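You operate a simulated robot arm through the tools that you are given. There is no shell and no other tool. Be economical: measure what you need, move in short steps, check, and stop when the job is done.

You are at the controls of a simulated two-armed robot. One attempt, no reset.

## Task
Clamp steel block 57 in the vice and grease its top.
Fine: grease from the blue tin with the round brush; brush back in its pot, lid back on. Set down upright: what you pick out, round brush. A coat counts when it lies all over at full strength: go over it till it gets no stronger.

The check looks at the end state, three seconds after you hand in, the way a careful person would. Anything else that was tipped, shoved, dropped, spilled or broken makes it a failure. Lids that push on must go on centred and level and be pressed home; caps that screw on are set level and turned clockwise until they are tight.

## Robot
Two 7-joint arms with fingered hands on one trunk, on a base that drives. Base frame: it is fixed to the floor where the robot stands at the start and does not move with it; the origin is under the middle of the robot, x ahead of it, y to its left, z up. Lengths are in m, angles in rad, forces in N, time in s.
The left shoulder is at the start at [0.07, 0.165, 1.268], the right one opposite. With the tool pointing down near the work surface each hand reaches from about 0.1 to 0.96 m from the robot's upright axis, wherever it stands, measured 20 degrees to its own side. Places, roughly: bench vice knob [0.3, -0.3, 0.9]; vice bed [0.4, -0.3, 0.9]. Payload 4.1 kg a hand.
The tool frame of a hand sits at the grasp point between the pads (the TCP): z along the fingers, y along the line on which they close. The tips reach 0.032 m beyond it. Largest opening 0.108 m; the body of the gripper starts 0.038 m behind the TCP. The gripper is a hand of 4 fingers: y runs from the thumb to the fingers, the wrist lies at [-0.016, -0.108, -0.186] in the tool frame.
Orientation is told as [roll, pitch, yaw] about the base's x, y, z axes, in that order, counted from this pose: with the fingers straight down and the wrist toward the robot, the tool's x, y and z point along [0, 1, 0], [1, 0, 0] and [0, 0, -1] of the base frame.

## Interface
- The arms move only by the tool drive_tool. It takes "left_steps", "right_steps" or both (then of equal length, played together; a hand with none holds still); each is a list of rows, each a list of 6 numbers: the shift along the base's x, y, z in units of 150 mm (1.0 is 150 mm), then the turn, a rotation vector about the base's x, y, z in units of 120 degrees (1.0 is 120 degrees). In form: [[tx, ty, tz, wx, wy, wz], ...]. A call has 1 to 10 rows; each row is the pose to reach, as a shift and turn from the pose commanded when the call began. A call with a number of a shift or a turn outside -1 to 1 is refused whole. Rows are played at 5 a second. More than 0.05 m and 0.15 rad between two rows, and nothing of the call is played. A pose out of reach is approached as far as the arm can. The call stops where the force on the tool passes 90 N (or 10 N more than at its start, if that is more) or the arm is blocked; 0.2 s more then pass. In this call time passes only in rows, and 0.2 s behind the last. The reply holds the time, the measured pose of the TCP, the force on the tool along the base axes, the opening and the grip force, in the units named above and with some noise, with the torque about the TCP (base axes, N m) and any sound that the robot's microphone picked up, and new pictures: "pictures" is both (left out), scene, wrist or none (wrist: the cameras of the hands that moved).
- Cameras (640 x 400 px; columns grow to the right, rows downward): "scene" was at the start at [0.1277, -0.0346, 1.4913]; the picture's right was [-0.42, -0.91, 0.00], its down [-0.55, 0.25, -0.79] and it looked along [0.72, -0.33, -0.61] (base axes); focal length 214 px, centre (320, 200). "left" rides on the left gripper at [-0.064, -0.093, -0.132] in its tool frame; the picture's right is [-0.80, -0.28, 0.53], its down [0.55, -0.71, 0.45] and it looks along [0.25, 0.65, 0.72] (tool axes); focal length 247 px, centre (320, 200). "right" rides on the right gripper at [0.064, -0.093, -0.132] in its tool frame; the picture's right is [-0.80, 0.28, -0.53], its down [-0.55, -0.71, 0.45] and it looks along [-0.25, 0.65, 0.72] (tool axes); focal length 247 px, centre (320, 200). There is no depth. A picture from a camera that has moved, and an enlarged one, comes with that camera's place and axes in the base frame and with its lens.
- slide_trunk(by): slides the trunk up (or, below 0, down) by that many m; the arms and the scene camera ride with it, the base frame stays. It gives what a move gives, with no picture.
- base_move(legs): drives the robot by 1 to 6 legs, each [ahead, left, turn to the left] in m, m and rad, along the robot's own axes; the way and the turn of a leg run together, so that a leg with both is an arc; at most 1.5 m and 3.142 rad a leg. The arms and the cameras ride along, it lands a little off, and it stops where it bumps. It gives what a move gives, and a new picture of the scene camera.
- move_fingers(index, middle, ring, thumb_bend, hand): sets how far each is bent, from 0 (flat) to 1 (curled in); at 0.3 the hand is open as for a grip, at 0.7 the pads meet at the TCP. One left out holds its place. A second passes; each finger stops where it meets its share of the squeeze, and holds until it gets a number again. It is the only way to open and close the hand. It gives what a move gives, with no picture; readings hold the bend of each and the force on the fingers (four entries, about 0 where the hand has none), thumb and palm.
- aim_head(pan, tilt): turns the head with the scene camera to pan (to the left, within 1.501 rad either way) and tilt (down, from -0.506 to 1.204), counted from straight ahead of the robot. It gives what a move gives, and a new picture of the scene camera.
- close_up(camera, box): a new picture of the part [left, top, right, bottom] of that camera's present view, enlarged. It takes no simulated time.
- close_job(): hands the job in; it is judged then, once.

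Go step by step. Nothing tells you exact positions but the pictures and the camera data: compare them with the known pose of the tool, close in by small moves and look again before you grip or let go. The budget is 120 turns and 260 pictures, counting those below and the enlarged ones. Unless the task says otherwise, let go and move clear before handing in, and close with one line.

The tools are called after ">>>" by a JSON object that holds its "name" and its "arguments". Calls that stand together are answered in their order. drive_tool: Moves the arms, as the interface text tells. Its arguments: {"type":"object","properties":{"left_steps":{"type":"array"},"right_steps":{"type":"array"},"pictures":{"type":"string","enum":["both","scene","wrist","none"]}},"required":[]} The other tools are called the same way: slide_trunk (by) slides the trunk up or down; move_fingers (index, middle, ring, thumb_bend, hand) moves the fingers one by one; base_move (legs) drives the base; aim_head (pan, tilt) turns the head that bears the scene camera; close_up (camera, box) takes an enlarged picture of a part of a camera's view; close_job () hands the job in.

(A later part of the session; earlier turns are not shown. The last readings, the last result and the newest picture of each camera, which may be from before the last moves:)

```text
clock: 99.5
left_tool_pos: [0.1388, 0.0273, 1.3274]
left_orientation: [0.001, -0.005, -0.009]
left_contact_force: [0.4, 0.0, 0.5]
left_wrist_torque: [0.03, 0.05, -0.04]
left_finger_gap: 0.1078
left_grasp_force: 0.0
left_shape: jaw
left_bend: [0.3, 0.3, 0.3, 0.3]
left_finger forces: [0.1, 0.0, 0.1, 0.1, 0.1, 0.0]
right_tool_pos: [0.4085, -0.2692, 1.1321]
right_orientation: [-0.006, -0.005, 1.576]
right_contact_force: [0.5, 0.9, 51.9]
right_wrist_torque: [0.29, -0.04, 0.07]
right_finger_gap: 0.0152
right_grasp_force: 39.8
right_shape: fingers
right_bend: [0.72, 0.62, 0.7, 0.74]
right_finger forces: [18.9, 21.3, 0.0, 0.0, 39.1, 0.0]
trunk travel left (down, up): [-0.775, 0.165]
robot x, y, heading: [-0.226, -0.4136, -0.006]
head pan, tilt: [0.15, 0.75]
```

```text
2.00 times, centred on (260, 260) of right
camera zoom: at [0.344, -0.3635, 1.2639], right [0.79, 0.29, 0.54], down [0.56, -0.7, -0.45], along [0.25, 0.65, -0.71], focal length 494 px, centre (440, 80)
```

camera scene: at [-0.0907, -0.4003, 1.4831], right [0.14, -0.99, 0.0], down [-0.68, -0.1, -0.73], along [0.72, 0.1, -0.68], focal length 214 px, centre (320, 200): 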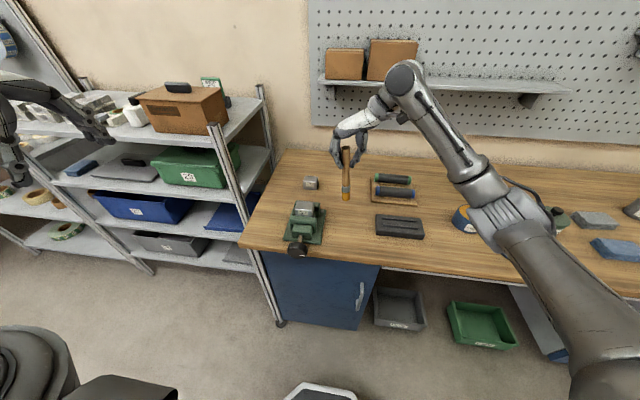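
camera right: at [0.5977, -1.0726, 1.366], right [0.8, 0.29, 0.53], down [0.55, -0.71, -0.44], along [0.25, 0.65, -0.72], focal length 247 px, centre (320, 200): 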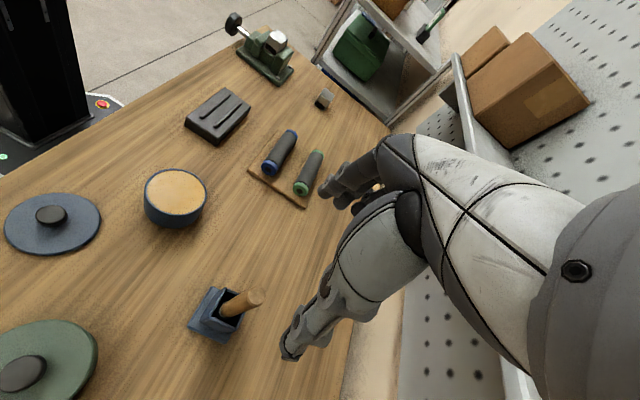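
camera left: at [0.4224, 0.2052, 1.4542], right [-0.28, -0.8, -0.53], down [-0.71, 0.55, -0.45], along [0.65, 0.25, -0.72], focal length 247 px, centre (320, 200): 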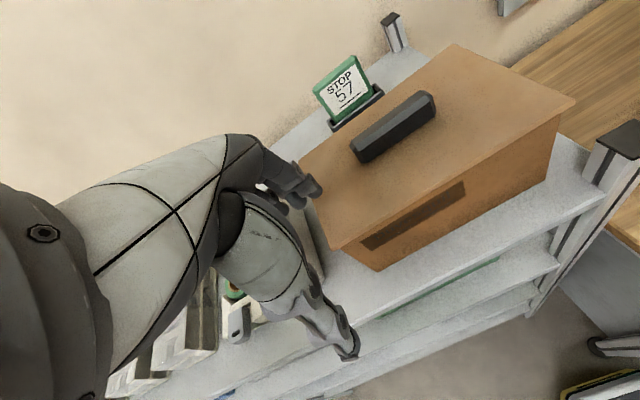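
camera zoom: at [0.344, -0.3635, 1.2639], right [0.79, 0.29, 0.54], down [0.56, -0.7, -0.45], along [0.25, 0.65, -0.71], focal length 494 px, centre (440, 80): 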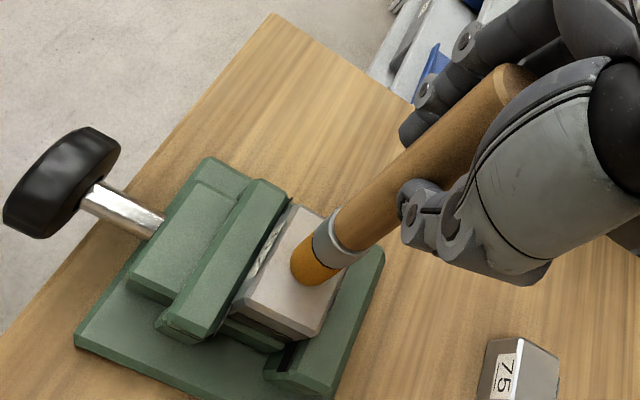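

Too hard (52 N; contact begins near TCP z 1.137). I'll ease off to light contact.

>>> {"name": "drive_tool", "arguments": {"right_steps": [[0, 0, 0.04, 0, 0, 0], [0, 0, 0.065, 0, 0, 0]], "pictures": "none"}}

>>> {"name": "close_up", "arguments": {"camera": "scene", "box": [280, 170, 340, 230]}}

>>> {"name": "close_up", "arguments": {"camera": "right", "box": [180, 180, 340, 340]}}

```text
clock: 100.1
left_tool_pos: [0.1441, 0.0292, 1.3228]
left_orientation: [0.001, -0.001, -0.01]
left_contact_force: [0.4, -0.1, 0.8]
left_wrist_torque: [0.0, 0.03, -0.02]
left_finger_gap: 0.1076
left_grasp_force: 0.0
left_shape: jaw
left_bend: [0.3, 0.3, 0.3, 0.3]
left_finger forces: [0.0, 0.0, 0.0, 0.0, 0.0, 0.0]
right_tool_pos: [0.4121, -0.2695, 1.1343]
right_orientation: [0.002, 0.005, 1.576]
right_contact_force: [0.1, -0.2, 14.5]
right_wrist_torque: [0.12, -0.01, 0.01]
right_finger_gap: 0.0151
right_grasp_force: 30.3
right_shape: fingers
right_bend: [0.72, 0.62, 0.7, 0.74]
right_finger forces: [16.4, 16.8, 0.0, 0.0, 28.9, 0.0]
trunk travel left (down, up): [-0.775, 0.165]
robot x, y, heading: [-0.2182, -0.413, -0.008]
head pan, tilt: [0.15, 0.75]
```

```text
6.67 times, centred on (310, 200) of scene
camera zoom: at [-0.0928, -0.4007, 1.4828], right [0.14, -0.99, 0.0], down [-0.67, -0.1, -0.73], along [0.72, 0.1, -0.68], focal length 1430 px, centre (387, 200)
```

zoom: 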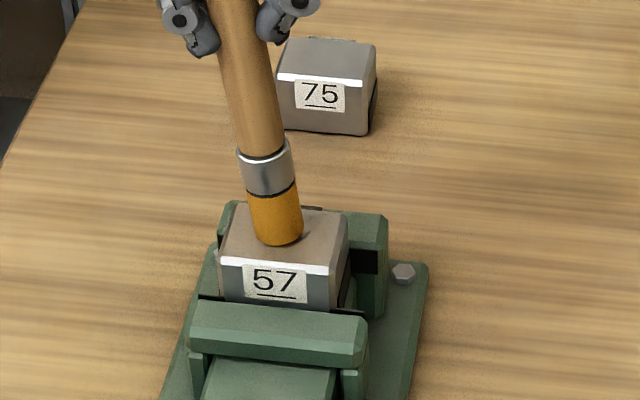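

```text
2.50 times, centred on (260, 260) of right
camera zoom: at [0.3485, -0.3622, 1.2669], right [0.8, 0.29, 0.53], down [0.55, -0.7, -0.45], along [0.24, 0.65, -0.72], focal length 617 px, centre (470, 50)
```

zoom: 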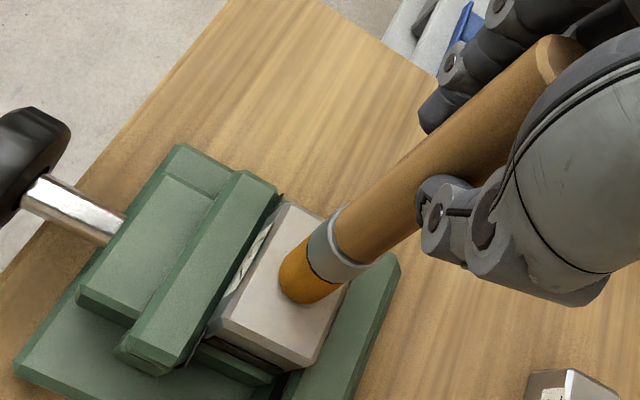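

Light contact established with the tip near (0.418, -0.276). I'll stroke over the whole face in a serpentine.

>>> {"name": "drive_tool", "arguments": {"right_steps": [[0.053, 0.0, 0.01, 0, 0, 0], [0.053, 0.14, 0.01, 0, 0, 0], [0.053, -0.01, 0.01, 0, 0, 0], [0.053, -0.16, 0.01, 0, 0, 0], [-0.014, -0.16, 0.01, 0, 0, 0], [-0.014, -0.01, 0.01, 0, 0, 0], [-0.014, 0.14, 0.01, 0, 0, 0], [-0.08, 0.14, 0.01, 0, 0, 0], [-0.08, -0.01, 0.01, 0, 0, 0], [-0.08, -0.16, 0.01, 0, 0, 0]], "pictures": "none"}}

>>> {"name": "close_up", "arguments": {"camera": "scene", "box": [280, 170, 340, 230]}}

>>> {"name": "drive_tool", "arguments": {"right_steps": [[-0.067, 0, 0, 0, 0, 0], [-0.067, 0.15, 0, 0, 0, 0], [-0.067, 0.3, 0, 0, 0, 0], [0, 0.3, 0, 0, 0, 0], [0.067, 0.15, 0, 0, 0, 0], [0.067, 0.15, 0.15, 0, 0, 0], [0.067, 0.0, 0.25, 0, 0, 0]], "pictures": "none"}}

>>> {"name": "close_up", "arguments": {"camera": "scene", "box": [280, 170, 340, 230]}}

>>> {"name": "close_up", "arguments": {"camera": "right", "box": [180, 180, 340, 340]}}

```text
clock: 102.3
left_tool_pos: [0.146, 0.0283, 1.3246]
left_orientation: [0.0, 0.001, -0.008]
left_contact_force: [0.4, -0.6, -1.1]
left_wrist_torque: [0.01, 0.0, 0.02]
left_finger_gap: 0.1074
left_grasp_force: 0.0
left_shape: jaw
left_bend: [0.3, 0.3, 0.3, 0.3]
left_finger forces: [0.0, 0.0, 0.0, 0.1, 0.0, 0.0]
right_tool_pos: [0.4017, -0.2957, 1.1366]
right_orientation: [0.001, 0.0, 1.579]
right_contact_force: [-0.2, -0.6, 0.1]
right_wrist_torque: [0.04, 0.03, 0.0]
right_finger_gap: 0.0156
right_grasp_force: 28.6
right_shape: fingers
right_bend: [0.71, 0.63, 0.7, 0.74]
right_finger forces: [14.8, 15.9, 0.0, 0.0, 25.3, 0.0]
trunk travel left (down, up): [-0.775, 0.165]
robot x, y, heading: [-0.22, -0.417, -0.007]
head pan, tilt: [0.15, 0.75]
```

```text
6.67 times, centred on (310, 200) of scene
camera zoom: at [-0.0906, -0.4011, 1.4831], right [0.14, -0.99, 0.0], down [-0.68, -0.1, -0.73], along [0.72, 0.1, -0.68], focal length 1430 px, centre (387, 200)
```

zoom: 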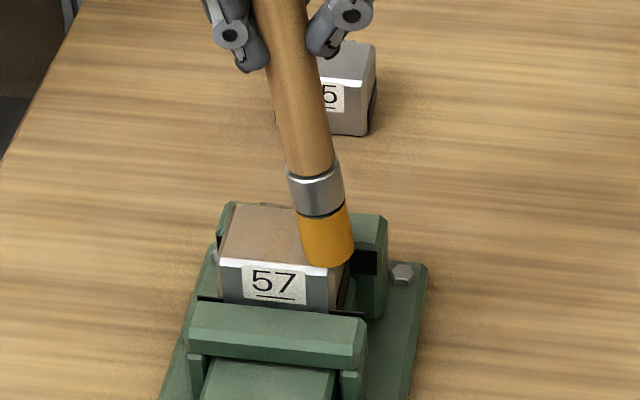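

```text
clock: 103.9
left_tool_pos: [0.1456, 0.027, 1.3254]
left_orientation: [0.003, -0.001, -0.008]
left_contact_force: [1.6, -1.0, -0.3]
left_wrist_torque: [0.02, 0.01, -0.01]
left_finger_gap: 0.1079
left_grasp_force: 0.1
left_shape: jaw
left_bend: [0.3, 0.3, 0.3, 0.3]
left_finger forces: [0.0, 0.0, 0.0, 0.1, 0.0, 0.0]
right_tool_pos: [0.4117, -0.2961, 1.1743]
right_orientation: [0.002, 0.0, 1.578]
right_contact_force: [-0.2, -1.2, -0.8]
right_wrist_torque: [0.03, -0.02, -0.05]
right_finger_gap: 0.0154
right_grasp_force: 28.4
right_shape: fingers
right_bend: [0.71, 0.63, 0.7, 0.74]
right_finger forces: [15.0, 16.0, 0.0, 0.1, 25.3, 0.0]
trunk travel left (down, up): [-0.775, 0.165]
robot x, y, heading: [-0.2222, -0.4111, -0.006]
head pan, tilt: [0.15, 0.75]
```

```text
6.67 times, centred on (310, 200) of scene
camera zoom: at [-0.0909, -0.402, 1.4831], right [0.14, -0.99, 0.0], down [-0.68, -0.1, -0.73], along [0.72, 0.1, -0.68], focal length 1430 px, centre (387, 200)
```

zoom: 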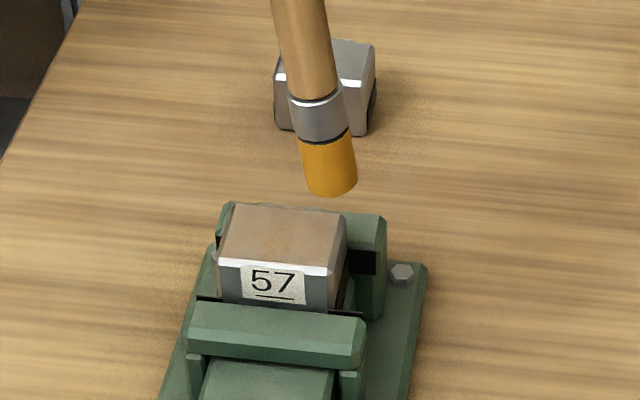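

```text
2.50 times, centred on (260, 260) of right
camera zoom: at [0.3485, -0.3896, 1.3066], right [0.8, 0.29, 0.53], down [0.55, -0.7, -0.45], along [0.24, 0.65, -0.72], focal length 617 px, centre (470, 50)
```

zoom: 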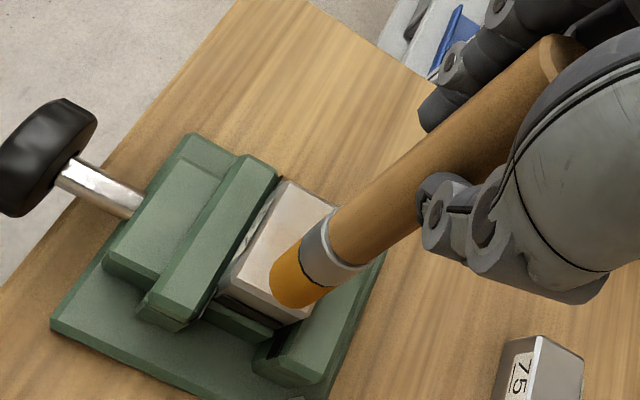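

There's a faint tan coat; the last strokes barely touched. I'll go over it again with a bit more pressure.

>>> {"name": "drive_tool", "arguments": {"right_steps": [[0.07, 0.027, -0.2, 0, 0, 0], [0.07, 0.027, -0.265, 0, 0, 0], [0.07, 0.18, -0.265, 0, 0, 0], [0.07, 0.333, -0.265, 0, 0, 0], [0.02, 0.333, -0.265, 0, 0, 0], [0.02, 0.18, -0.265, 0, 0, 0], [0.02, 0.027, -0.265, 0, 0, 0], [-0.035, 0.027, -0.265, 0, 0, 0], [-0.035, 0.18, -0.265, 0, 0, 0], [-0.035, 0.333, -0.265, 0, 0, 0]], "pictures": "none"}}

>>> {"name": "drive_tool", "arguments": {"right_steps": [[-0.05, 0, 0, 0, 0, 0], [-0.05, -0.15, 0, 0, 0, 0], [-0.05, -0.306, 0, 0, 0, 0], [-0.1, -0.306, 0, 0, 0, 0], [-0.1, -0.15, 0, 0, 0, 0], [-0.1, 0, 0, 0, 0, 0], [0, 0, 0, 0, 0, 0], [0.1, 0, 0, 0, 0, 0], [0.1, -0.15, 0, 0, 0, 0], [0.1, -0.306, 0, 0, 0, 0]], "pictures": "none"}}

>>> {"name": "drive_tool", "arguments": {"right_steps": [[-0.05, 0, 0, 0, 0, 0], [-0.05, 0.15, 0, 0, 0, 0], [-0.05, 0.306, 0, 0, 0, 0], [-0.12, 0.306, 0, 0, 0, 0], [-0.12, 0.15, 0, 0, 0, 0], [-0.12, 0, 0, 0, 0, 0], [-0.18, 0, 0, 0, 0, 0], [-0.18, 0.15, 0, 0, 0, 0], [-0.18, 0.306, 0, 0, 0, 0], [-0.18, 0.306, 0.25, 0, 0, 0]], "pictures": "none"}}

>>> {"name": "close_up", "arguments": {"camera": "scene", "box": [280, 170, 340, 230]}}

```text
clock: 106.1
left_tool_pos: [0.1461, 0.0313, 1.3234]
left_orientation: [-0.003, -0.001, -0.009]
left_contact_force: [-0.3, -0.1, -0.5]
left_wrist_torque: [-0.04, -0.01, 0.02]
left_finger_gap: 0.1078
left_grasp_force: 0.0
left_shape: jaw
left_bend: [0.3, 0.3, 0.3, 0.3]
left_finger forces: [0.1, 0.1, 0.0, 0.0, 0.0, 0.0]
right_tool_pos: [0.407, -0.2419, 1.1342]
right_orientation: [0.003, 0.002, 1.577]
right_contact_force: [-1.7, -0.1, -1.0]
right_wrist_torque: [0.02, 0.04, 0.04]
right_finger_gap: 0.0157
right_grasp_force: 28.2
right_shape: fingers
right_bend: [0.71, 0.63, 0.7, 0.74]
right_finger forces: [15.0, 16.4, 0.0, 0.0, 25.0, 0.1]
trunk travel left (down, up): [-0.775, 0.165]
robot x, y, heading: [-0.2221, -0.4124, -0.011]
head pan, tilt: [0.15, 0.75]
```

```text
clock: 108.3
left_tool_pos: [0.1462, 0.0277, 1.3243]
left_orientation: [0.003, 0.001, -0.009]
left_contact_force: [0.4, -1.1, 0.6]
left_wrist_torque: [0.01, -0.02, 0.01]
left_finger_gap: 0.1079
left_grasp_force: 0.1
left_shape: jaw
left_bend: [0.3, 0.3, 0.3, 0.3]
left_finger forces: [0.0, 0.0, 0.0, 0.0, 0.1, 0.0]
right_tool_pos: [0.422, -0.2916, 1.1353]
right_orientation: [0.003, 0.002, 1.578]
right_contact_force: [1.0, 0.3, -1.2]
right_wrist_torque: [0.01, -0.01, 0.01]
right_finger_gap: 0.0158
right_grasp_force: 28.4
right_shape: fingers
right_bend: [0.71, 0.63, 0.7, 0.73]
right_finger forces: [15.5, 16.7, 0.0, 0.0, 25.0, 0.1]
trunk travel left (down, up): [-0.775, 0.165]
robot x, y, heading: [-0.2225, -0.4118, -0.011]
head pan, tilt: [0.15, 0.75]
```

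```text
clock: 110.5
left_tool_pos: [0.1451, 0.0288, 1.325]
left_orientation: [0.0, -0.002, -0.009]
left_contact_force: [0.1, 0.2, 0.6]
left_wrist_torque: [0.05, -0.02, -0.02]
left_finger_gap: 0.1076
left_grasp_force: 0.1
left_shape: jaw
left_bend: [0.3, 0.3, 0.3, 0.3]
left_finger forces: [0.1, 0.1, 0.1, 0.1, 0.1, 0.1]
right_tool_pos: [0.3957, -0.2412, 1.1727]
right_orientation: [0.0, 0.0, 1.575]
right_contact_force: [-0.5, 0.8, 0.3]
right_wrist_torque: [-0.01, -0.02, 0.01]
right_finger_gap: 0.0156
right_grasp_force: 28.2
right_shape: fingers
right_bend: [0.71, 0.63, 0.7, 0.73]
right_finger forces: [15.5, 16.6, 0.0, 0.0, 24.9, 0.1]
trunk travel left (down, up): [-0.775, 0.165]
robot x, y, heading: [-0.2192, -0.4123, -0.007]
head pan, tilt: [0.15, 0.75]
```

```text
6.67 times, centred on (310, 200) of scene
camera zoom: at [-0.0918, -0.4009, 1.4831], right [0.14, -0.99, 0.0], down [-0.67, -0.1, -0.73], along [0.72, 0.1, -0.68], focal length 1430 px, centre (387, 200)
```

zoom: 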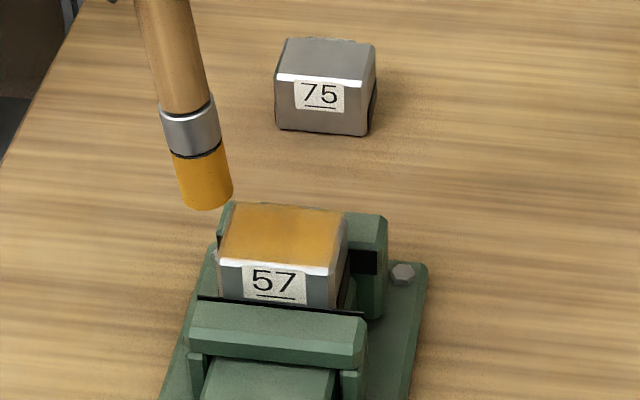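

The coat is building up, weaker at the right end and edges. Another full round with wider coverage.

>>> {"name": "drive_tool", "arguments": {"right_steps": [[0.2, -0.02, -0.25, 0, 0, 0], [0.2, -0.2, -0.255, 0, 0, 0], [0.2, -0.385, -0.255, 0, 0, 0], [0.137, -0.385, -0.255, 0, 0, 0], [0.137, -0.2, -0.255, 0, 0, 0], [0.137, -0.02, -0.255, 0, 0, 0], [0.075, -0.02, -0.255, 0, 0, 0], [0.075, -0.2, -0.255, 0, 0, 0], [0.075, -0.385, -0.255, 0, 0, 0], [0.012, -0.385, -0.255, 0, 0, 0]], "pictures": "none"}}

>>> {"name": "drive_tool", "arguments": {"right_steps": [[0, 0.18, 0, 0, 0, 0], [0, 0.365, 0, 0, 0, 0], [-0.062, 0.365, 0, 0, 0, 0], [-0.062, 0.18, 0, 0, 0, 0], [-0.062, 0, 0, 0, 0, 0], [0, 0, 0, 0, 0, 0], [0.062, 0, 0, 0, 0, 0], [0.125, 0, 0, 0, 0, 0], [0.188, 0, 0, 0, 0, 0], [0.188, 0.1, 0, 0, 0, 0]], "pictures": "none"}}

>>> {"name": "drive_tool", "arguments": {"right_steps": [[0, -0.075, 0, 0, 0, 0], [-0.125, -0.075, 0, 0, 0, 0], [-0.25, -0.075, 0, 0, 0, 0], [-0.25, -0.03, 0, 0, 0, 0], [-0.125, -0.03, 0, 0, 0, 0], [0, -0.03, 0, 0, 0, 0], [0, 0.03, 0, 0, 0, 0], [-0.125, 0.03, 0, 0, 0, 0], [-0.25, 0.03, 0, 0, 0, 0], [-0.25, 0.03, 0.25, 0, 0, 0]], "pictures": "none"}}

>>> {"name": "close_up", "arguments": {"camera": "scene", "box": [280, 170, 340, 230]}}

>>> {"name": "close_up", "arguments": {"camera": "right", "box": [180, 160, 340, 320]}}

```text
clock: 112.7
left_tool_pos: [0.1431, 0.0302, 1.3246]
left_orientation: [0.002, -0.002, -0.008]
left_contact_force: [0.3, 0.5, -0.3]
left_wrist_torque: [-0.02, 0.01, 0.0]
left_finger_gap: 0.1078
left_grasp_force: 0.1
left_shape: jaw
left_bend: [0.3, 0.3, 0.3, 0.3]
left_finger forces: [0.0, 0.0, 0.0, 0.1, 0.0, 0.1]
right_tool_pos: [0.3982, -0.3039, 1.1354]
right_orientation: [-0.002, 0.0, 1.577]
right_contact_force: [1.8, 1.3, 11.1]
right_wrist_torque: [0.27, -0.21, -0.02]
right_finger_gap: 0.016
right_grasp_force: 31.9
right_shape: fingers
right_bend: [0.72, 0.63, 0.7, 0.73]
right_finger forces: [15.5, 22.3, 0.0, 0.1, 26.4, 0.1]
trunk travel left (down, up): [-0.775, 0.165]
robot x, y, heading: [-0.2218, -0.4152, -0.011]
head pan, tilt: [0.15, 0.75]
```

```text
clock: 114.9
left_tool_pos: [0.145, 0.03, 1.3238]
left_orientation: [-0.002, 0.001, -0.008]
left_contact_force: [0.4, -0.2, -0.3]
left_wrist_torque: [0.0, 0.02, -0.01]
left_finger_gap: 0.1077
left_grasp_force: 0.1
left_shape: jaw
left_bend: [0.3, 0.3, 0.3, 0.3]
left_finger forces: [0.0, 0.0, 0.0, 0.0, 0.0, 0.1]
right_tool_pos: [0.4243, -0.2863, 1.1338]
right_orientation: [0.0, 0.002, 1.575]
right_contact_force: [-0.3, -0.6, -0.2]
right_wrist_torque: [-0.04, -0.01, 0.01]
right_finger_gap: 0.0158
right_grasp_force: 29.0
right_shape: fingers
right_bend: [0.71, 0.63, 0.7, 0.73]
right_finger forces: [15.9, 17.0, 0.0, 0.0, 25.1, 0.1]
trunk travel left (down, up): [-0.775, 0.165]
robot x, y, heading: [-0.2232, -0.411, -0.003]
head pan, tilt: [0.15, 0.75]
```

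```text
clock: 117.1
left_tool_pos: [0.1457, 0.0311, 1.3236]
left_orientation: [0.0, 0.0, -0.008]
left_contact_force: [-0.2, -0.7, 0.2]
left_wrist_torque: [-0.01, 0.0, 0.01]
left_finger_gap: 0.108
left_grasp_force: 0.0
left_shape: jaw
left_bend: [0.3, 0.3, 0.3, 0.3]
left_finger forces: [0.2, 0.1, 0.0, 0.0, 0.0, 0.0]
right_tool_pos: [0.3876, -0.2786, 1.1721]
right_orientation: [0.001, 0.002, 1.577]
right_contact_force: [-1.0, 0.6, -0.1]
right_wrist_torque: [-0.01, 0.02, -0.02]
right_finger_gap: 0.0158
right_grasp_force: 30.0
right_shape: fingers
right_bend: [0.71, 0.63, 0.7, 0.73]
right_finger forces: [16.9, 18.3, 0.0, 0.0, 25.9, 0.0]
trunk travel left (down, up): [-0.775, 0.165]
robot x, y, heading: [-0.22, -0.4151, -0.009]
head pan, tilt: [0.15, 0.75]
```

```text
6.67 times, centred on (310, 200) of scene
camera zoom: at [-0.0914, -0.3994, 1.483], right [0.14, -0.99, 0.0], down [-0.67, -0.1, -0.73], along [0.72, 0.1, -0.68], focal length 1430 px, centre (387, 200)
```

zoom: 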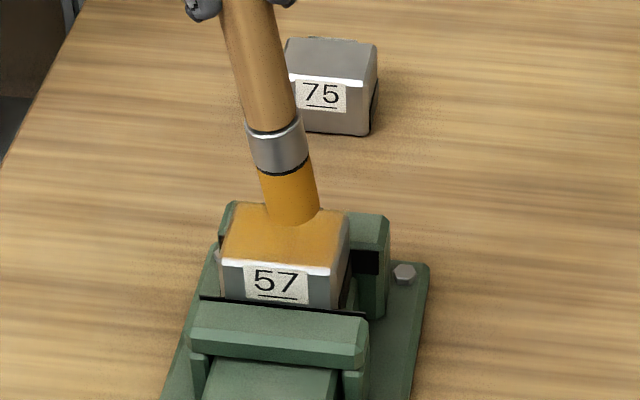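

```text
2.50 times, centred on (260, 240) of right
camera zoom: at [0.3231, -0.3721, 1.3063], right [0.8, 0.29, 0.53], down [0.55, -0.7, -0.45], along [0.24, 0.65, -0.72], focal length 617 px, centre (470, 100)
```

zoom: 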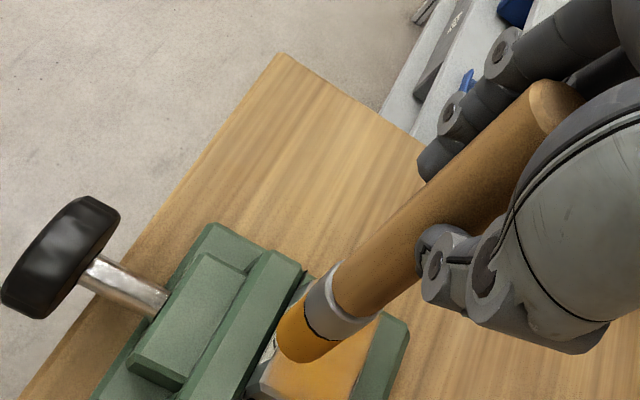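

The coat looks stronger. I'll move the brush aside for an unobstructed look.

>>> {"name": "drive_tool", "arguments": {"right_steps": [[0.1, 0.2, 0, 0, 0, 0], [0.2, 0.4, 0, 0, 0, 0], [0.3, 0.6, 0, 0, 0, 0]], "pictures": "none"}}

>>> {"name": "close_up", "arguments": {"camera": "scene", "box": [290, 185, 325, 220]}}

>>> {"name": "close_up", "arguments": {"camera": "right", "box": [160, 200, 320, 360]}}

```text
clock: 117.9
left_tool_pos: [0.1466, 0.0309, 1.3232]
left_orientation: [-0.001, 0.0, -0.008]
left_contact_force: [-1.0, 0.4, -0.5]
left_wrist_torque: [0.04, 0.02, -0.04]
left_finger_gap: 0.1077
left_grasp_force: 0.0
left_shape: jaw
left_bend: [0.3, 0.3, 0.3, 0.3]
left_finger forces: [0.0, 0.0, 0.0, 0.0, 0.1, 0.0]
right_tool_pos: [0.432, -0.1903, 1.1702]
right_orientation: [0.002, 0.004, 1.577]
right_contact_force: [-0.1, -0.1, -0.3]
right_wrist_torque: [-0.05, 0.0, -0.06]
right_finger_gap: 0.0159
right_grasp_force: 30.3
right_shape: fingers
right_bend: [0.71, 0.63, 0.7, 0.73]
right_finger forces: [17.1, 18.3, 0.0, 0.1, 25.6, 0.0]
trunk travel left (down, up): [-0.775, 0.165]
robot x, y, heading: [-0.2187, -0.4099, -0.011]
head pan, tilt: [0.15, 0.75]
```

```text
11.43 times, centred on (308, 202) of scene
camera zoom: at [-0.0909, -0.3987, 1.483], right [0.14, -0.99, 0.0], down [-0.68, -0.1, -0.73], along [0.72, 0.1, -0.68], focal length 2451 px, centre (463, 171)
```

zoom: 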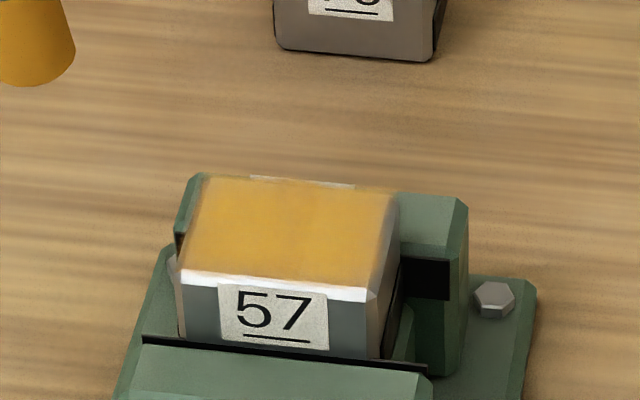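

```text
2.50 times, centred on (240, 280) of right
camera zoom: at [0.3686, -0.2826, 1.3028], right [0.8, 0.29, 0.53], down [0.55, -0.7, -0.45], along [0.24, 0.65, -0.72], focal length 617 px, centre (520, 0)
```

zoom: 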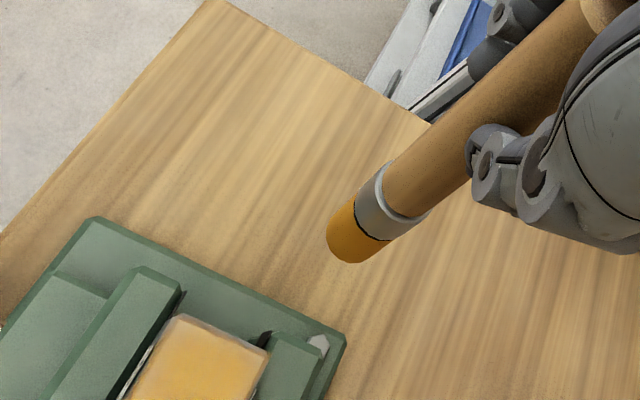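

Nearly even, with edges a touch paler. One more full round including the perimeter.

>>> {"name": "drive_tool", "arguments": {"right_steps": [[-0.04, -0.2, 0, 0, 0, 0], [-0.04, -0.345, -0.12, 0, 0, 0], [-0.04, -0.345, -0.258, 0, 0, 0], [-0.04, -0.53, -0.258, 0, 0, 0], [-0.04, -0.715, -0.258, 0, 0, 0], [-0.1, -0.715, -0.258, 0, 0, 0], [-0.1, -0.53, -0.258, 0, 0, 0], [-0.1, -0.345, -0.258, 0, 0, 0], [-0.165, -0.345, -0.258, 0, 0, 0], [-0.165, -0.53, -0.258, 0, 0, 0]], "pictures": "none"}}

>>> {"name": "drive_tool", "arguments": {"right_steps": [[0, -0.185, 0, 0, 0, 0], [-0.065, -0.185, 0, 0, 0, 0], [-0.065, 0, 0, 0, 0, 0], [-0.065, 0.185, 0, 0, 0, 0], [-0.13, 0.185, 0, 0, 0, 0], [-0.13, 0, 0, 0, 0, 0], [-0.13, -0.185, 0, 0, 0, 0], [0, -0.185, 0, 0, 0, 0], [0.125, -0.185, 0, 0, 0, 0], [0.125, 0, 0, 0, 0, 0]], "pictures": "none"}}

>>> {"name": "drive_tool", "arguments": {"right_steps": [[0, 0.185, 0, 0, 0, 0], [-0.125, 0.185, 0, 0, 0, 0], [-0.255, 0.185, 0, 0, 0, 0], [-0.255, 0, 0, 0, 0, 0], [-0.255, -0.185, 0, 0, 0, 0], [-0.125, -0.185, 0, 0, 0, 0], [-0.125, 0, 0, 0, 0, 0], [-0.06, 0.1, 0, 0, 0, 0], [-0.19, 0.1, 0, 0, 0, 0], [-0.19, 0.1, 0.25, 0, 0, 0]], "pictures": "none"}}

>>> {"name": "drive_tool", "arguments": {"right_steps": [[0.1, 0.2, 0, 0, 0, 0], [0.2, 0.4, 0, 0, 0, 0], [0.3, 0.5, 0, 0, 0, 0]], "pictures": "none"}}

>>> {"name": "close_up", "arguments": {"camera": "scene", "box": [290, 185, 325, 220]}}

>>> {"name": "close_up", "arguments": {"camera": "right", "box": [140, 220, 300, 380]}}

```text
clock: 120.1
left_tool_pos: [0.1439, 0.0289, 1.325]
left_orientation: [0.002, -0.001, -0.007]
left_contact_force: [0.1, -0.6, -0.3]
left_wrist_torque: [0.03, -0.01, -0.01]
left_finger_gap: 0.1077
left_grasp_force: 0.1
left_shape: jaw
left_bend: [0.3, 0.3, 0.3, 0.3]
left_finger forces: [0.0, 0.0, 0.0, 0.0, 0.1, 0.0]
right_tool_pos: [0.4071, -0.2695, 1.1329]
right_orientation: [0.0, 0.0, 1.577]
right_contact_force: [1.0, 3.7, 16.8]
right_wrist_torque: [0.58, -0.26, 0.04]
right_finger_gap: 0.0164
right_grasp_force: 33.4
right_shape: fingers
right_bend: [0.72, 0.63, 0.7, 0.73]
right_finger forces: [16.4, 25.0, 0.0, 0.0, 25.8, 0.0]
trunk travel left (down, up): [-0.775, 0.165]
robot x, y, heading: [-0.2196, -0.4139, -0.004]
head pan, tilt: [0.15, 0.75]
```

```text
clock: 122.3
left_tool_pos: [0.1445, 0.0303, 1.3242]
left_orientation: [0.0, -0.002, -0.01]
left_contact_force: [0.3, 0.0, 0.0]
left_wrist_torque: [-0.04, 0.03, -0.01]
left_finger_gap: 0.1075
left_grasp_force: 0.1
left_shape: jaw
left_bend: [0.3, 0.3, 0.3, 0.3]
left_finger forces: [0.0, 0.0, 0.0, 0.0, 0.2, 0.1]
right_tool_pos: [0.425, -0.2724, 1.1324]
right_orientation: [0.001, 0.001, 1.575]
right_contact_force: [-1.3, -0.6, 9.4]
right_wrist_torque: [-0.15, 0.22, 0.03]
right_finger_gap: 0.0159
right_grasp_force: 31.0
right_shape: fingers
right_bend: [0.72, 0.64, 0.7, 0.74]
right_finger forces: [18.1, 13.8, 0.1, 0.0, 29.7, 0.0]
trunk travel left (down, up): [-0.775, 0.165]
robot x, y, heading: [-0.2197, -0.4139, -0.005]
head pan, tilt: [0.15, 0.75]
```

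```text
clock: 124.5
left_tool_pos: [0.1453, 0.0303, 1.3237]
left_orientation: [0.001, 0.001, -0.011]
left_contact_force: [0.9, 0.1, 0.8]
left_wrist_torque: [0.0, 0.01, 0.02]
left_finger_gap: 0.1076
left_grasp_force: 0.1
left_shape: jaw
left_bend: [0.3, 0.3, 0.3, 0.3]
left_finger forces: [0.0, 0.1, 0.0, 0.0, 0.1, 0.0]
right_tool_pos: [0.3999, -0.2557, 1.1705]
right_orientation: [0.001, 0.002, 1.576]
right_contact_force: [0.1, -0.3, -1.1]
right_wrist_torque: [0.0, -0.02, 0.02]
right_finger_gap: 0.0163
right_grasp_force: 29.2
right_shape: fingers
right_bend: [0.71, 0.64, 0.7, 0.74]
right_finger forces: [16.4, 16.2, 0.0, 0.1, 26.7, 0.1]
trunk travel left (down, up): [-0.775, 0.165]
robot x, y, heading: [-0.2228, -0.4136, -0.007]
head pan, tilt: [0.15, 0.75]
```

```text
clock: 125.3
left_tool_pos: [0.1469, 0.0288, 1.3229]
left_orientation: [-0.002, 0.0, -0.009]
left_contact_force: [0.2, -0.1, -0.7]
left_wrist_torque: [-0.02, 0.01, -0.01]
left_finger_gap: 0.1079
left_grasp_force: 0.0
left_shape: jaw
left_bend: [0.3, 0.3, 0.3, 0.3]
left_finger forces: [0.0, 0.0, 0.0, 0.0, 0.1, 0.1]
right_tool_pos: [0.4428, -0.1823, 1.1683]
right_orientation: [0.001, 0.002, 1.575]
right_contact_force: [0.1, 0.5, -1.0]
right_wrist_torque: [-0.01, -0.01, -0.02]
right_finger_gap: 0.0164
right_grasp_force: 29.7
right_shape: fingers
right_bend: [0.71, 0.64, 0.7, 0.74]
right_finger forces: [16.4, 16.1, 0.0, 0.0, 26.4, 0.0]
trunk travel left (down, up): [-0.775, 0.165]
robot x, y, heading: [-0.2222, -0.4104, -0.007]
head pan, tilt: [0.15, 0.75]
```

```text
11.43 times, centred on (308, 202) of scene
camera zoom: at [-0.0906, -0.4, 1.483], right [0.14, -0.99, 0.0], down [-0.68, -0.1, -0.73], along [0.72, 0.1, -0.68], focal length 2451 px, centre (463, 171)
```

zoom: 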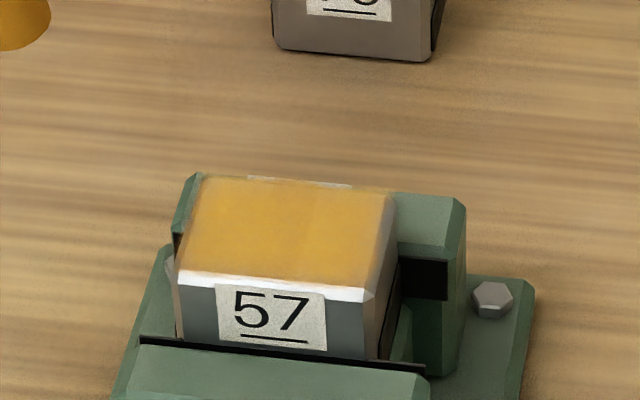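

```text
2.50 times, centred on (220, 300) of right
camera zoom: at [0.3802, -0.2751, 1.3019], right [0.8, 0.29, 0.53], down [0.55, -0.7, -0.45], along [0.24, 0.65, -0.72], focal length 617 px, centre (570, -50)
```

zoom: 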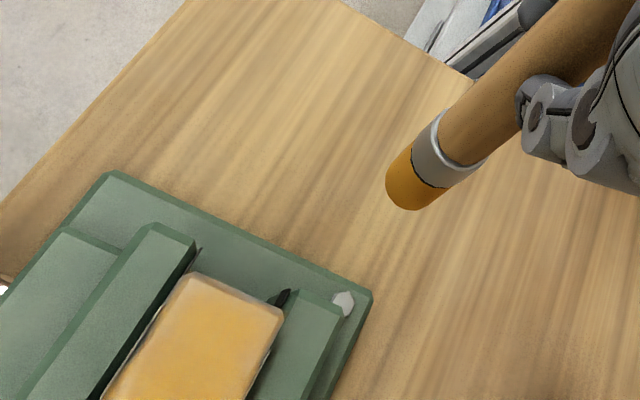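

Stronger than before; I'll do another round with the range corrected for the tip offset and see if it changes further.

>>> {"name": "drive_tool", "arguments": {"right_steps": [[-0.08, -0.2, 0, 0, 0, 0], [-0.145, -0.405, -0.1, 0, 0, 0], [-0.145, -0.405, -0.24, 0, 0, 0], [-0.145, -0.58, -0.24, 0, 0, 0], [-0.145, -0.75, -0.24, 0, 0, 0], [-0.207, -0.75, -0.24, 0, 0, 0], [-0.207, -0.58, -0.24, 0, 0, 0], [-0.207, -0.405, -0.24, 0, 0, 0], [-0.268, -0.405, -0.24, 0, 0, 0], [-0.268, -0.58, -0.24, 0, 0, 0]], "pictures": "none"}}

>>> {"name": "drive_tool", "arguments": {"right_steps": [[0, -0.17, 0, 0, 0, 0], [-0.062, -0.17, 0, 0, 0, 0], [-0.062, 0, 0, 0, 0, 0], [-0.062, 0.175, 0, 0, 0, 0], [-0.124, 0.175, 0, 0, 0, 0], [-0.124, 0, 0, 0, 0, 0], [-0.124, -0.17, 0, 0, 0, 0], [0, -0.17, 0, 0, 0, 0], [0.123, -0.17, 0, 0, 0, 0], [0.123, 0, 0, 0, 0, 0]], "pictures": "none"}}

>>> {"name": "drive_tool", "arguments": {"right_steps": [[0, 0.175, 0, 0, 0, 0], [-0.123, 0.175, 0, 0, 0, 0], [-0.247, 0.175, 0, 0, 0, 0], [-0.247, 0, 0, 0, 0, 0], [-0.185, -0.1, 0, 0, 0, 0], [-0.06, -0.1, 0, 0, 0, 0], [-0.06, 0.1, 0, 0, 0, 0], [-0.185, 0.1, 0, 0, 0, 0], [-0.123, 0, 0, 0, 0, 0], [-0.123, 0, 0.25, 0, 0, 0]], "pictures": "none"}}

>>> {"name": "drive_tool", "arguments": {"right_steps": [[0.1, 0.2, 0, 0, 0, 0], [0.2, 0.4, 0, 0, 0, 0], [0.26, 0.58, 0, 0, 0, 0]], "pictures": "none"}}

>>> {"name": "close_up", "arguments": {"camera": "scene", "box": [290, 185, 325, 220]}}

>>> {"name": "close_up", "arguments": {"camera": "right", "box": [140, 220, 300, 380]}}

```text
clock: 127.5
left_tool_pos: [0.1454, 0.0265, 1.3249]
left_orientation: [0.002, -0.001, -0.007]
left_contact_force: [-0.2, -1.4, -0.2]
left_wrist_torque: [0.02, 0.03, -0.01]
left_finger_gap: 0.108
left_grasp_force: 0.1
left_shape: jaw
left_bend: [0.3, 0.3, 0.3, 0.3]
left_finger forces: [0.0, 0.2, 0.0, 0.0, 0.1, 0.1]
right_tool_pos: [0.401, -0.2684, 1.133]
right_orientation: [0.0, -0.002, 1.575]
right_contact_force: [0.7, 0.9, 3.8]
right_wrist_torque: [0.26, -0.03, 0.0]
right_finger_gap: 0.0167
right_grasp_force: 30.1
right_shape: fingers
right_bend: [0.71, 0.64, 0.7, 0.74]
right_finger forces: [16.0, 18.0, 0.1, 0.0, 25.6, 0.0]
trunk travel left (down, up): [-0.775, 0.165]
robot x, y, heading: [-0.2247, -0.4146, -0.005]
head pan, tilt: [0.15, 0.75]
```

```text
clock: 129.7
left_tool_pos: [0.1455, 0.03, 1.3228]
left_orientation: [-0.002, -0.002, -0.011]
left_contact_force: [-0.2, 0.8, -0.9]
left_wrist_torque: [0.0, 0.01, -0.02]
left_finger_gap: 0.1077
left_grasp_force: 0.0
left_shape: jaw
left_bend: [0.3, 0.3, 0.3, 0.3]
left_finger forces: [0.0, 0.0, 0.0, 0.0, 0.0, 0.0]
right_tool_pos: [0.4217, -0.2709, 1.1333]
right_orientation: [0.0, 0.003, 1.576]
right_contact_force: [-0.5, -0.1, -0.1]
right_wrist_torque: [-0.01, 0.02, 0.0]
right_finger_gap: 0.0161
right_grasp_force: 29.6
right_shape: fingers
right_bend: [0.71, 0.64, 0.7, 0.73]
right_finger forces: [16.8, 16.5, 0.0, 0.1, 25.9, 0.1]
trunk travel left (down, up): [-0.775, 0.165]
robot x, y, heading: [-0.2225, -0.4149, -0.009]
head pan, tilt: [0.15, 0.75]
```

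```text
clock: 131.9
left_tool_pos: [0.1451, 0.0293, 1.3248]
left_orientation: [-0.003, 0.001, -0.007]
left_contact_force: [0.3, -0.1, 0.1]
left_wrist_torque: [-0.03, -0.02, 0.01]
left_finger_gap: 0.1077
left_grasp_force: 0.1
left_shape: jaw
left_bend: [0.3, 0.3, 0.3, 0.3]
left_finger forces: [0.0, 0.1, 0.0, 0.1, 0.0, 0.0]
right_tool_pos: [0.4013, -0.2677, 1.1722]
right_orientation: [0.0, 0.005, 1.579]
right_contact_force: [-0.6, 0.0, 0.2]
right_wrist_torque: [0.01, 0.0, 0.01]
right_finger_gap: 0.0161
right_grasp_force: 29.9
right_shape: fingers
right_bend: [0.71, 0.64, 0.7, 0.73]
right_finger forces: [17.3, 16.4, 0.0, 0.0, 25.6, 0.1]
trunk travel left (down, up): [-0.775, 0.165]
robot x, y, heading: [-0.2207, -0.412, -0.011]
head pan, tilt: [0.15, 0.75]
```

```text
clock: 132.7
left_tool_pos: [0.1455, 0.0293, 1.3233]
left_orientation: [-0.003, -0.001, -0.009]
left_contact_force: [0.3, 0.4, 0.1]
left_wrist_torque: [-0.02, -0.02, 0.01]
left_finger_gap: 0.1077
left_grasp_force: 0.1
left_shape: jaw
left_bend: [0.3, 0.3, 0.3, 0.3]
left_finger forces: [0.0, 0.1, 0.0, 0.0, 0.1, 0.0]
right_tool_pos: [0.4401, -0.1777, 1.171]
right_orientation: [0.001, 0.002, 1.576]
right_contact_force: [0.7, 0.8, -0.4]
right_wrist_torque: [-0.03, 0.0, 0.01]
right_finger_gap: 0.0166
right_grasp_force: 29.6
right_shape: fingers
right_bend: [0.71, 0.64, 0.7, 0.73]
right_finger forces: [17.4, 16.3, 0.0, 0.0, 25.4, 0.0]
trunk travel left (down, up): [-0.775, 0.165]
robot x, y, heading: [-0.2246, -0.4147, -0.006]
head pan, tilt: [0.15, 0.75]
```

```text
11.43 times, centred on (308, 202) of scene
camera zoom: at [-0.0912, -0.3991, 1.4831], right [0.14, -0.99, 0.0], down [-0.68, -0.1, -0.73], along [0.72, 0.1, -0.68], focal length 2451 px, centre (463, 171)
```

zoom: 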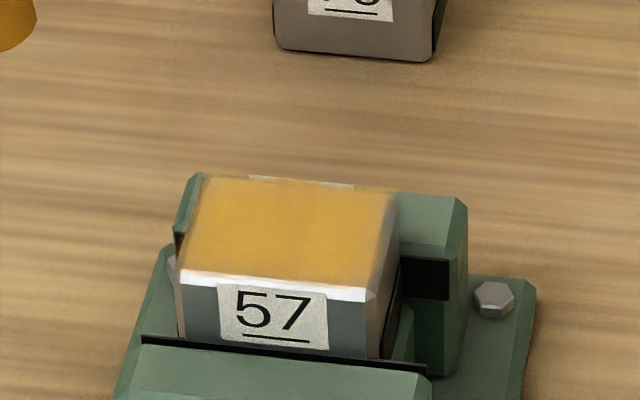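

```text
2.50 times, centred on (220, 300) of right
camera zoom: at [0.3771, -0.2711, 1.3041], right [0.8, 0.29, 0.53], down [0.55, -0.7, -0.45], along [0.24, 0.65, -0.72], focal length 617 px, centre (570, -50)
```

zoom: 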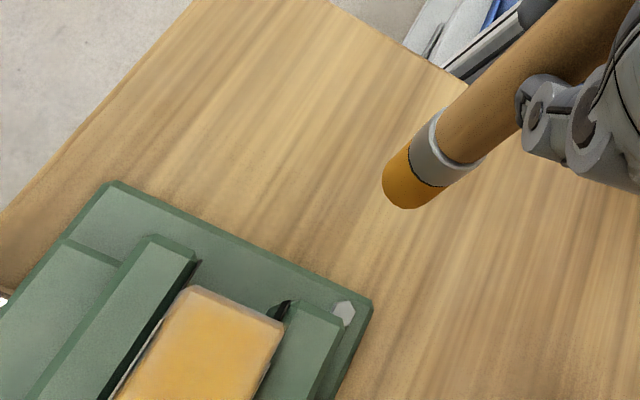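

Hardly any change from the last round. I'll check the front part and edges from the wrist camera too.

>>> {"name": "close_up", "arguments": {"camera": "right", "box": [160, 310, 260, 400]}}

>>> {"name": "close_up", "arguments": {"camera": "scene", "box": [297, 197, 317, 215]}}

```text
4.44 times, centred on (210, 355) of right
camera zoom: at [0.3771, -0.2711, 1.3041], right [0.8, 0.29, 0.53], down [0.55, -0.7, -0.45], along [0.24, 0.65, -0.72], focal length 1098 px, centre (809, -489)
```

zoom: 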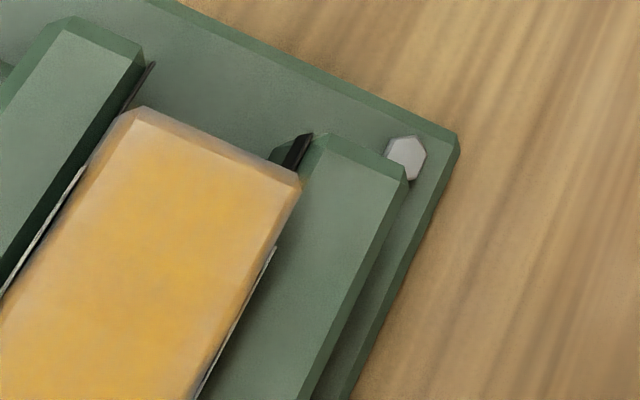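

```text
16.00 times, centred on (307, 206) of scene
camera zoom: at [-0.0912, -0.3991, 1.4831], right [0.14, -0.99, 0.0], down [-0.68, -0.1, -0.73], along [0.72, 0.1, -0.68], focal length 3432 px, centre (528, 104)
```

zoom: 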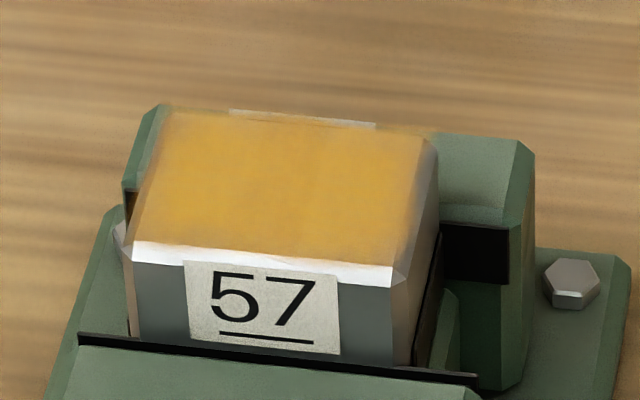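

The middle is dense but edges and corners are a little paler. I'll reload the brush and go over it again, with attention to the edges.

>>> {"name": "drive_tool", "arguments": {"right_steps": [[0.04, -0.3, 0, 0, 0, 0], [0.08, -0.6, 0, 0, 0, 0], [0.1, -0.9, 0, 0, 0, 0]], "pictures": "none"}}

>>> {"name": "drive_tool", "arguments": {"right_steps": [[0.03, -0.33, 0, 0, 0, 0], [0.06, -0.66, 0, 0, 0, 0], [0.09, -0.99, 0, 0, 0, 0]], "pictures": "none"}}

>>> {"name": "drive_tool", "arguments": {"right_steps": [[0.03, -0.33, 0, 0, 0, 0], [0.06, -0.66, 0, 0, 0, 0], [0.08, -0.99, 0, 0, 0, 0]], "pictures": "none"}}

>>> {"name": "drive_tool", "arguments": {"right_steps": [[0.02, -0.33, 0, 0, 0, 0], [0.04, -0.66, 0, 0, 0, 0], [0.05, -0.99, 0, 0, 0, 0]], "pictures": "none"}}

>>> {"name": "drive_tool", "arguments": {"right_steps": [[0, -0.3, 0, 0, 0, 0], [0, -0.6, 0, 0, 0, 0]], "pictures": "wrist"}}

```text
clock: 133.5
left_tool_pos: [0.1453, 0.0277, 1.324]
left_orientation: [0.002, -0.001, -0.008]
left_contact_force: [0.5, -1.5, 0.0]
left_wrist_torque: [-0.03, 0.01, 0.0]
left_finger_gap: 0.1077
left_grasp_force: 0.0
left_shape: jaw
left_bend: [0.3, 0.3, 0.3, 0.3]
left_finger forces: [0.0, 0.0, 0.1, 0.1, 0.0, 0.1]
right_tool_pos: [0.4563, -0.3185, 1.1727]
right_orientation: [0.002, 0.0, 1.576]
right_contact_force: [-0.2, -0.1, -1.2]
right_wrist_torque: [-0.02, 0.01, -0.02]
right_finger_gap: 0.0163
right_grasp_force: 29.3
right_shape: fingers
right_bend: [0.71, 0.64, 0.7, 0.73]
right_finger forces: [17.8, 16.4, 0.1, 0.1, 25.2, 0.0]
trunk travel left (down, up): [-0.775, 0.165]
robot x, y, heading: [-0.2219, -0.4132, -0.01]
head pan, tilt: [0.15, 0.75]
```

```text
clock: 134.3
left_tool_pos: [0.1457, 0.0285, 1.3248]
left_orientation: [0.0, -0.001, -0.007]
left_contact_force: [-0.5, -0.7, -0.3]
left_wrist_torque: [0.03, 0.01, 0.03]
left_finger_gap: 0.1079
left_grasp_force: 0.1
left_shape: jaw
left_bend: [0.3, 0.3, 0.3, 0.3]
left_finger forces: [0.0, 0.0, 0.1, 0.0, 0.0, 0.1]
right_tool_pos: [0.4719, -0.4636, 1.1714]
right_orientation: [0.001, 0.001, 1.578]
right_contact_force: [0.8, -0.2, 0.1]
right_wrist_torque: [0.01, -0.02, 0.04]
right_finger_gap: 0.0162
right_grasp_force: 29.3
right_shape: fingers
right_bend: [0.71, 0.64, 0.7, 0.73]
right_finger forces: [17.9, 16.3, 0.1, 0.1, 25.2, 0.1]
trunk travel left (down, up): [-0.775, 0.165]
robot x, y, heading: [-0.2231, -0.4172, -0.006]
head pan, tilt: [0.15, 0.75]
```

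```text
clock: 135.1
left_tool_pos: [0.1443, 0.0288, 1.3248]
left_orientation: [0.001, 0.0, -0.009]
left_contact_force: [0.9, 0.1, -0.2]
left_wrist_torque: [0.03, -0.01, 0.0]
left_finger_gap: 0.1076
left_grasp_force: 0.0
left_shape: jaw
left_bend: [0.3, 0.3, 0.3, 0.3]
left_finger forces: [0.1, 0.1, 0.1, 0.0, 0.1, 0.0]
right_tool_pos: [0.4808, -0.6127, 1.1735]
right_orientation: [0.002, -0.001, 1.578]
right_contact_force: [-0.3, -0.8, -0.2]
right_wrist_torque: [-0.02, 0.05, 0.02]
right_finger_gap: 0.0162
right_grasp_force: 30.0
right_shape: fingers
right_bend: [0.71, 0.64, 0.7, 0.74]
right_finger forces: [17.9, 16.3, 0.1, 0.0, 25.1, 0.1]
trunk travel left (down, up): [-0.775, 0.165]
robot x, y, heading: [-0.223, -0.4132, -0.009]
head pan, tilt: [0.15, 0.75]
```

```text
clock: 135.9
left_tool_pos: [0.1465, 0.0291, 1.3247]
left_orientation: [-0.001, 0.0, -0.006]
left_contact_force: [0.3, 0.3, -0.3]
left_wrist_torque: [-0.01, -0.01, -0.01]
left_finger_gap: 0.1078
left_grasp_force: 0.0
left_shape: jaw
left_bend: [0.3, 0.3, 0.3, 0.3]
left_finger forces: [0.1, 0.1, 0.0, 0.1, 0.1, 0.0]
right_tool_pos: [0.4902, -0.7607, 1.1688]
right_orientation: [0.001, -0.001, 1.578]
right_contact_force: [0.3, 0.4, 0.1]
right_wrist_torque: [0.0, -0.02, 0.0]
right_finger_gap: 0.016
right_grasp_force: 29.3
right_shape: fingers
right_bend: [0.71, 0.64, 0.7, 0.73]
right_finger forces: [17.9, 16.0, 0.0, 0.0, 25.1, 0.0]
trunk travel left (down, up): [-0.775, 0.165]
robot x, y, heading: [-0.2229, -0.415, -0.005]
head pan, tilt: [0.15, 0.75]
```

```text
clock: 136.5
left_tool_pos: [0.1453, 0.0279, 1.3238]
left_orientation: [0.002, 0.0, -0.007]
left_contact_force: [0.9, 0.1, 0.1]
left_wrist_torque: [0.02, 0.0, 0.02]
left_finger_gap: 0.1074
left_grasp_force: 0.1
left_shape: jaw
left_bend: [0.3, 0.3, 0.3, 0.3]
left_finger forces: [0.1, 0.0, 0.0, 0.0, 0.0, 0.0]
right_tool_pos: [0.4895, -0.8504, 1.1719]
right_orientation: [0.002, 0.0, 1.578]
right_contact_force: [-1.0, 0.5, -1.2]
right_wrist_torque: [-0.02, -0.02, 0.01]
right_finger_gap: 0.0161
right_grasp_force: 29.4
right_shape: fingers
right_bend: [0.71, 0.64, 0.7, 0.74]
right_finger forces: [17.8, 16.0, 0.0, 0.1, 25.1, 0.0]
trunk travel left (down, up): [-0.775, 0.165]
robot x, y, heading: [-0.2173, -0.4122, -0.007]
head pan, tilt: [0.15, 0.75]
camera right: at [0.4258, -0.9443, 1.3041], right [0.8, 0.29, 0.53], down [0.55, -0.7, -0.45], along [0.24, 0.65, -0.72], focal length 247 px, centre (320, 200)
```

right: 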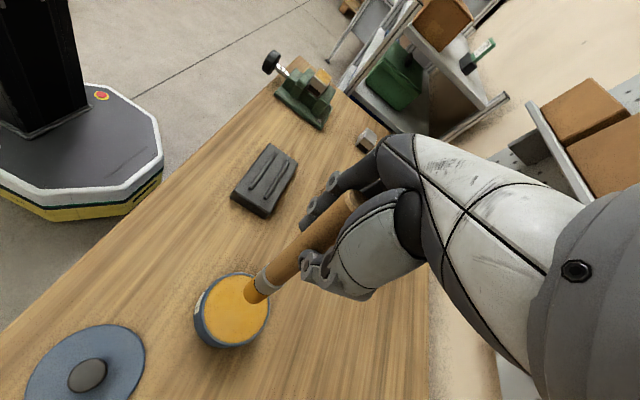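

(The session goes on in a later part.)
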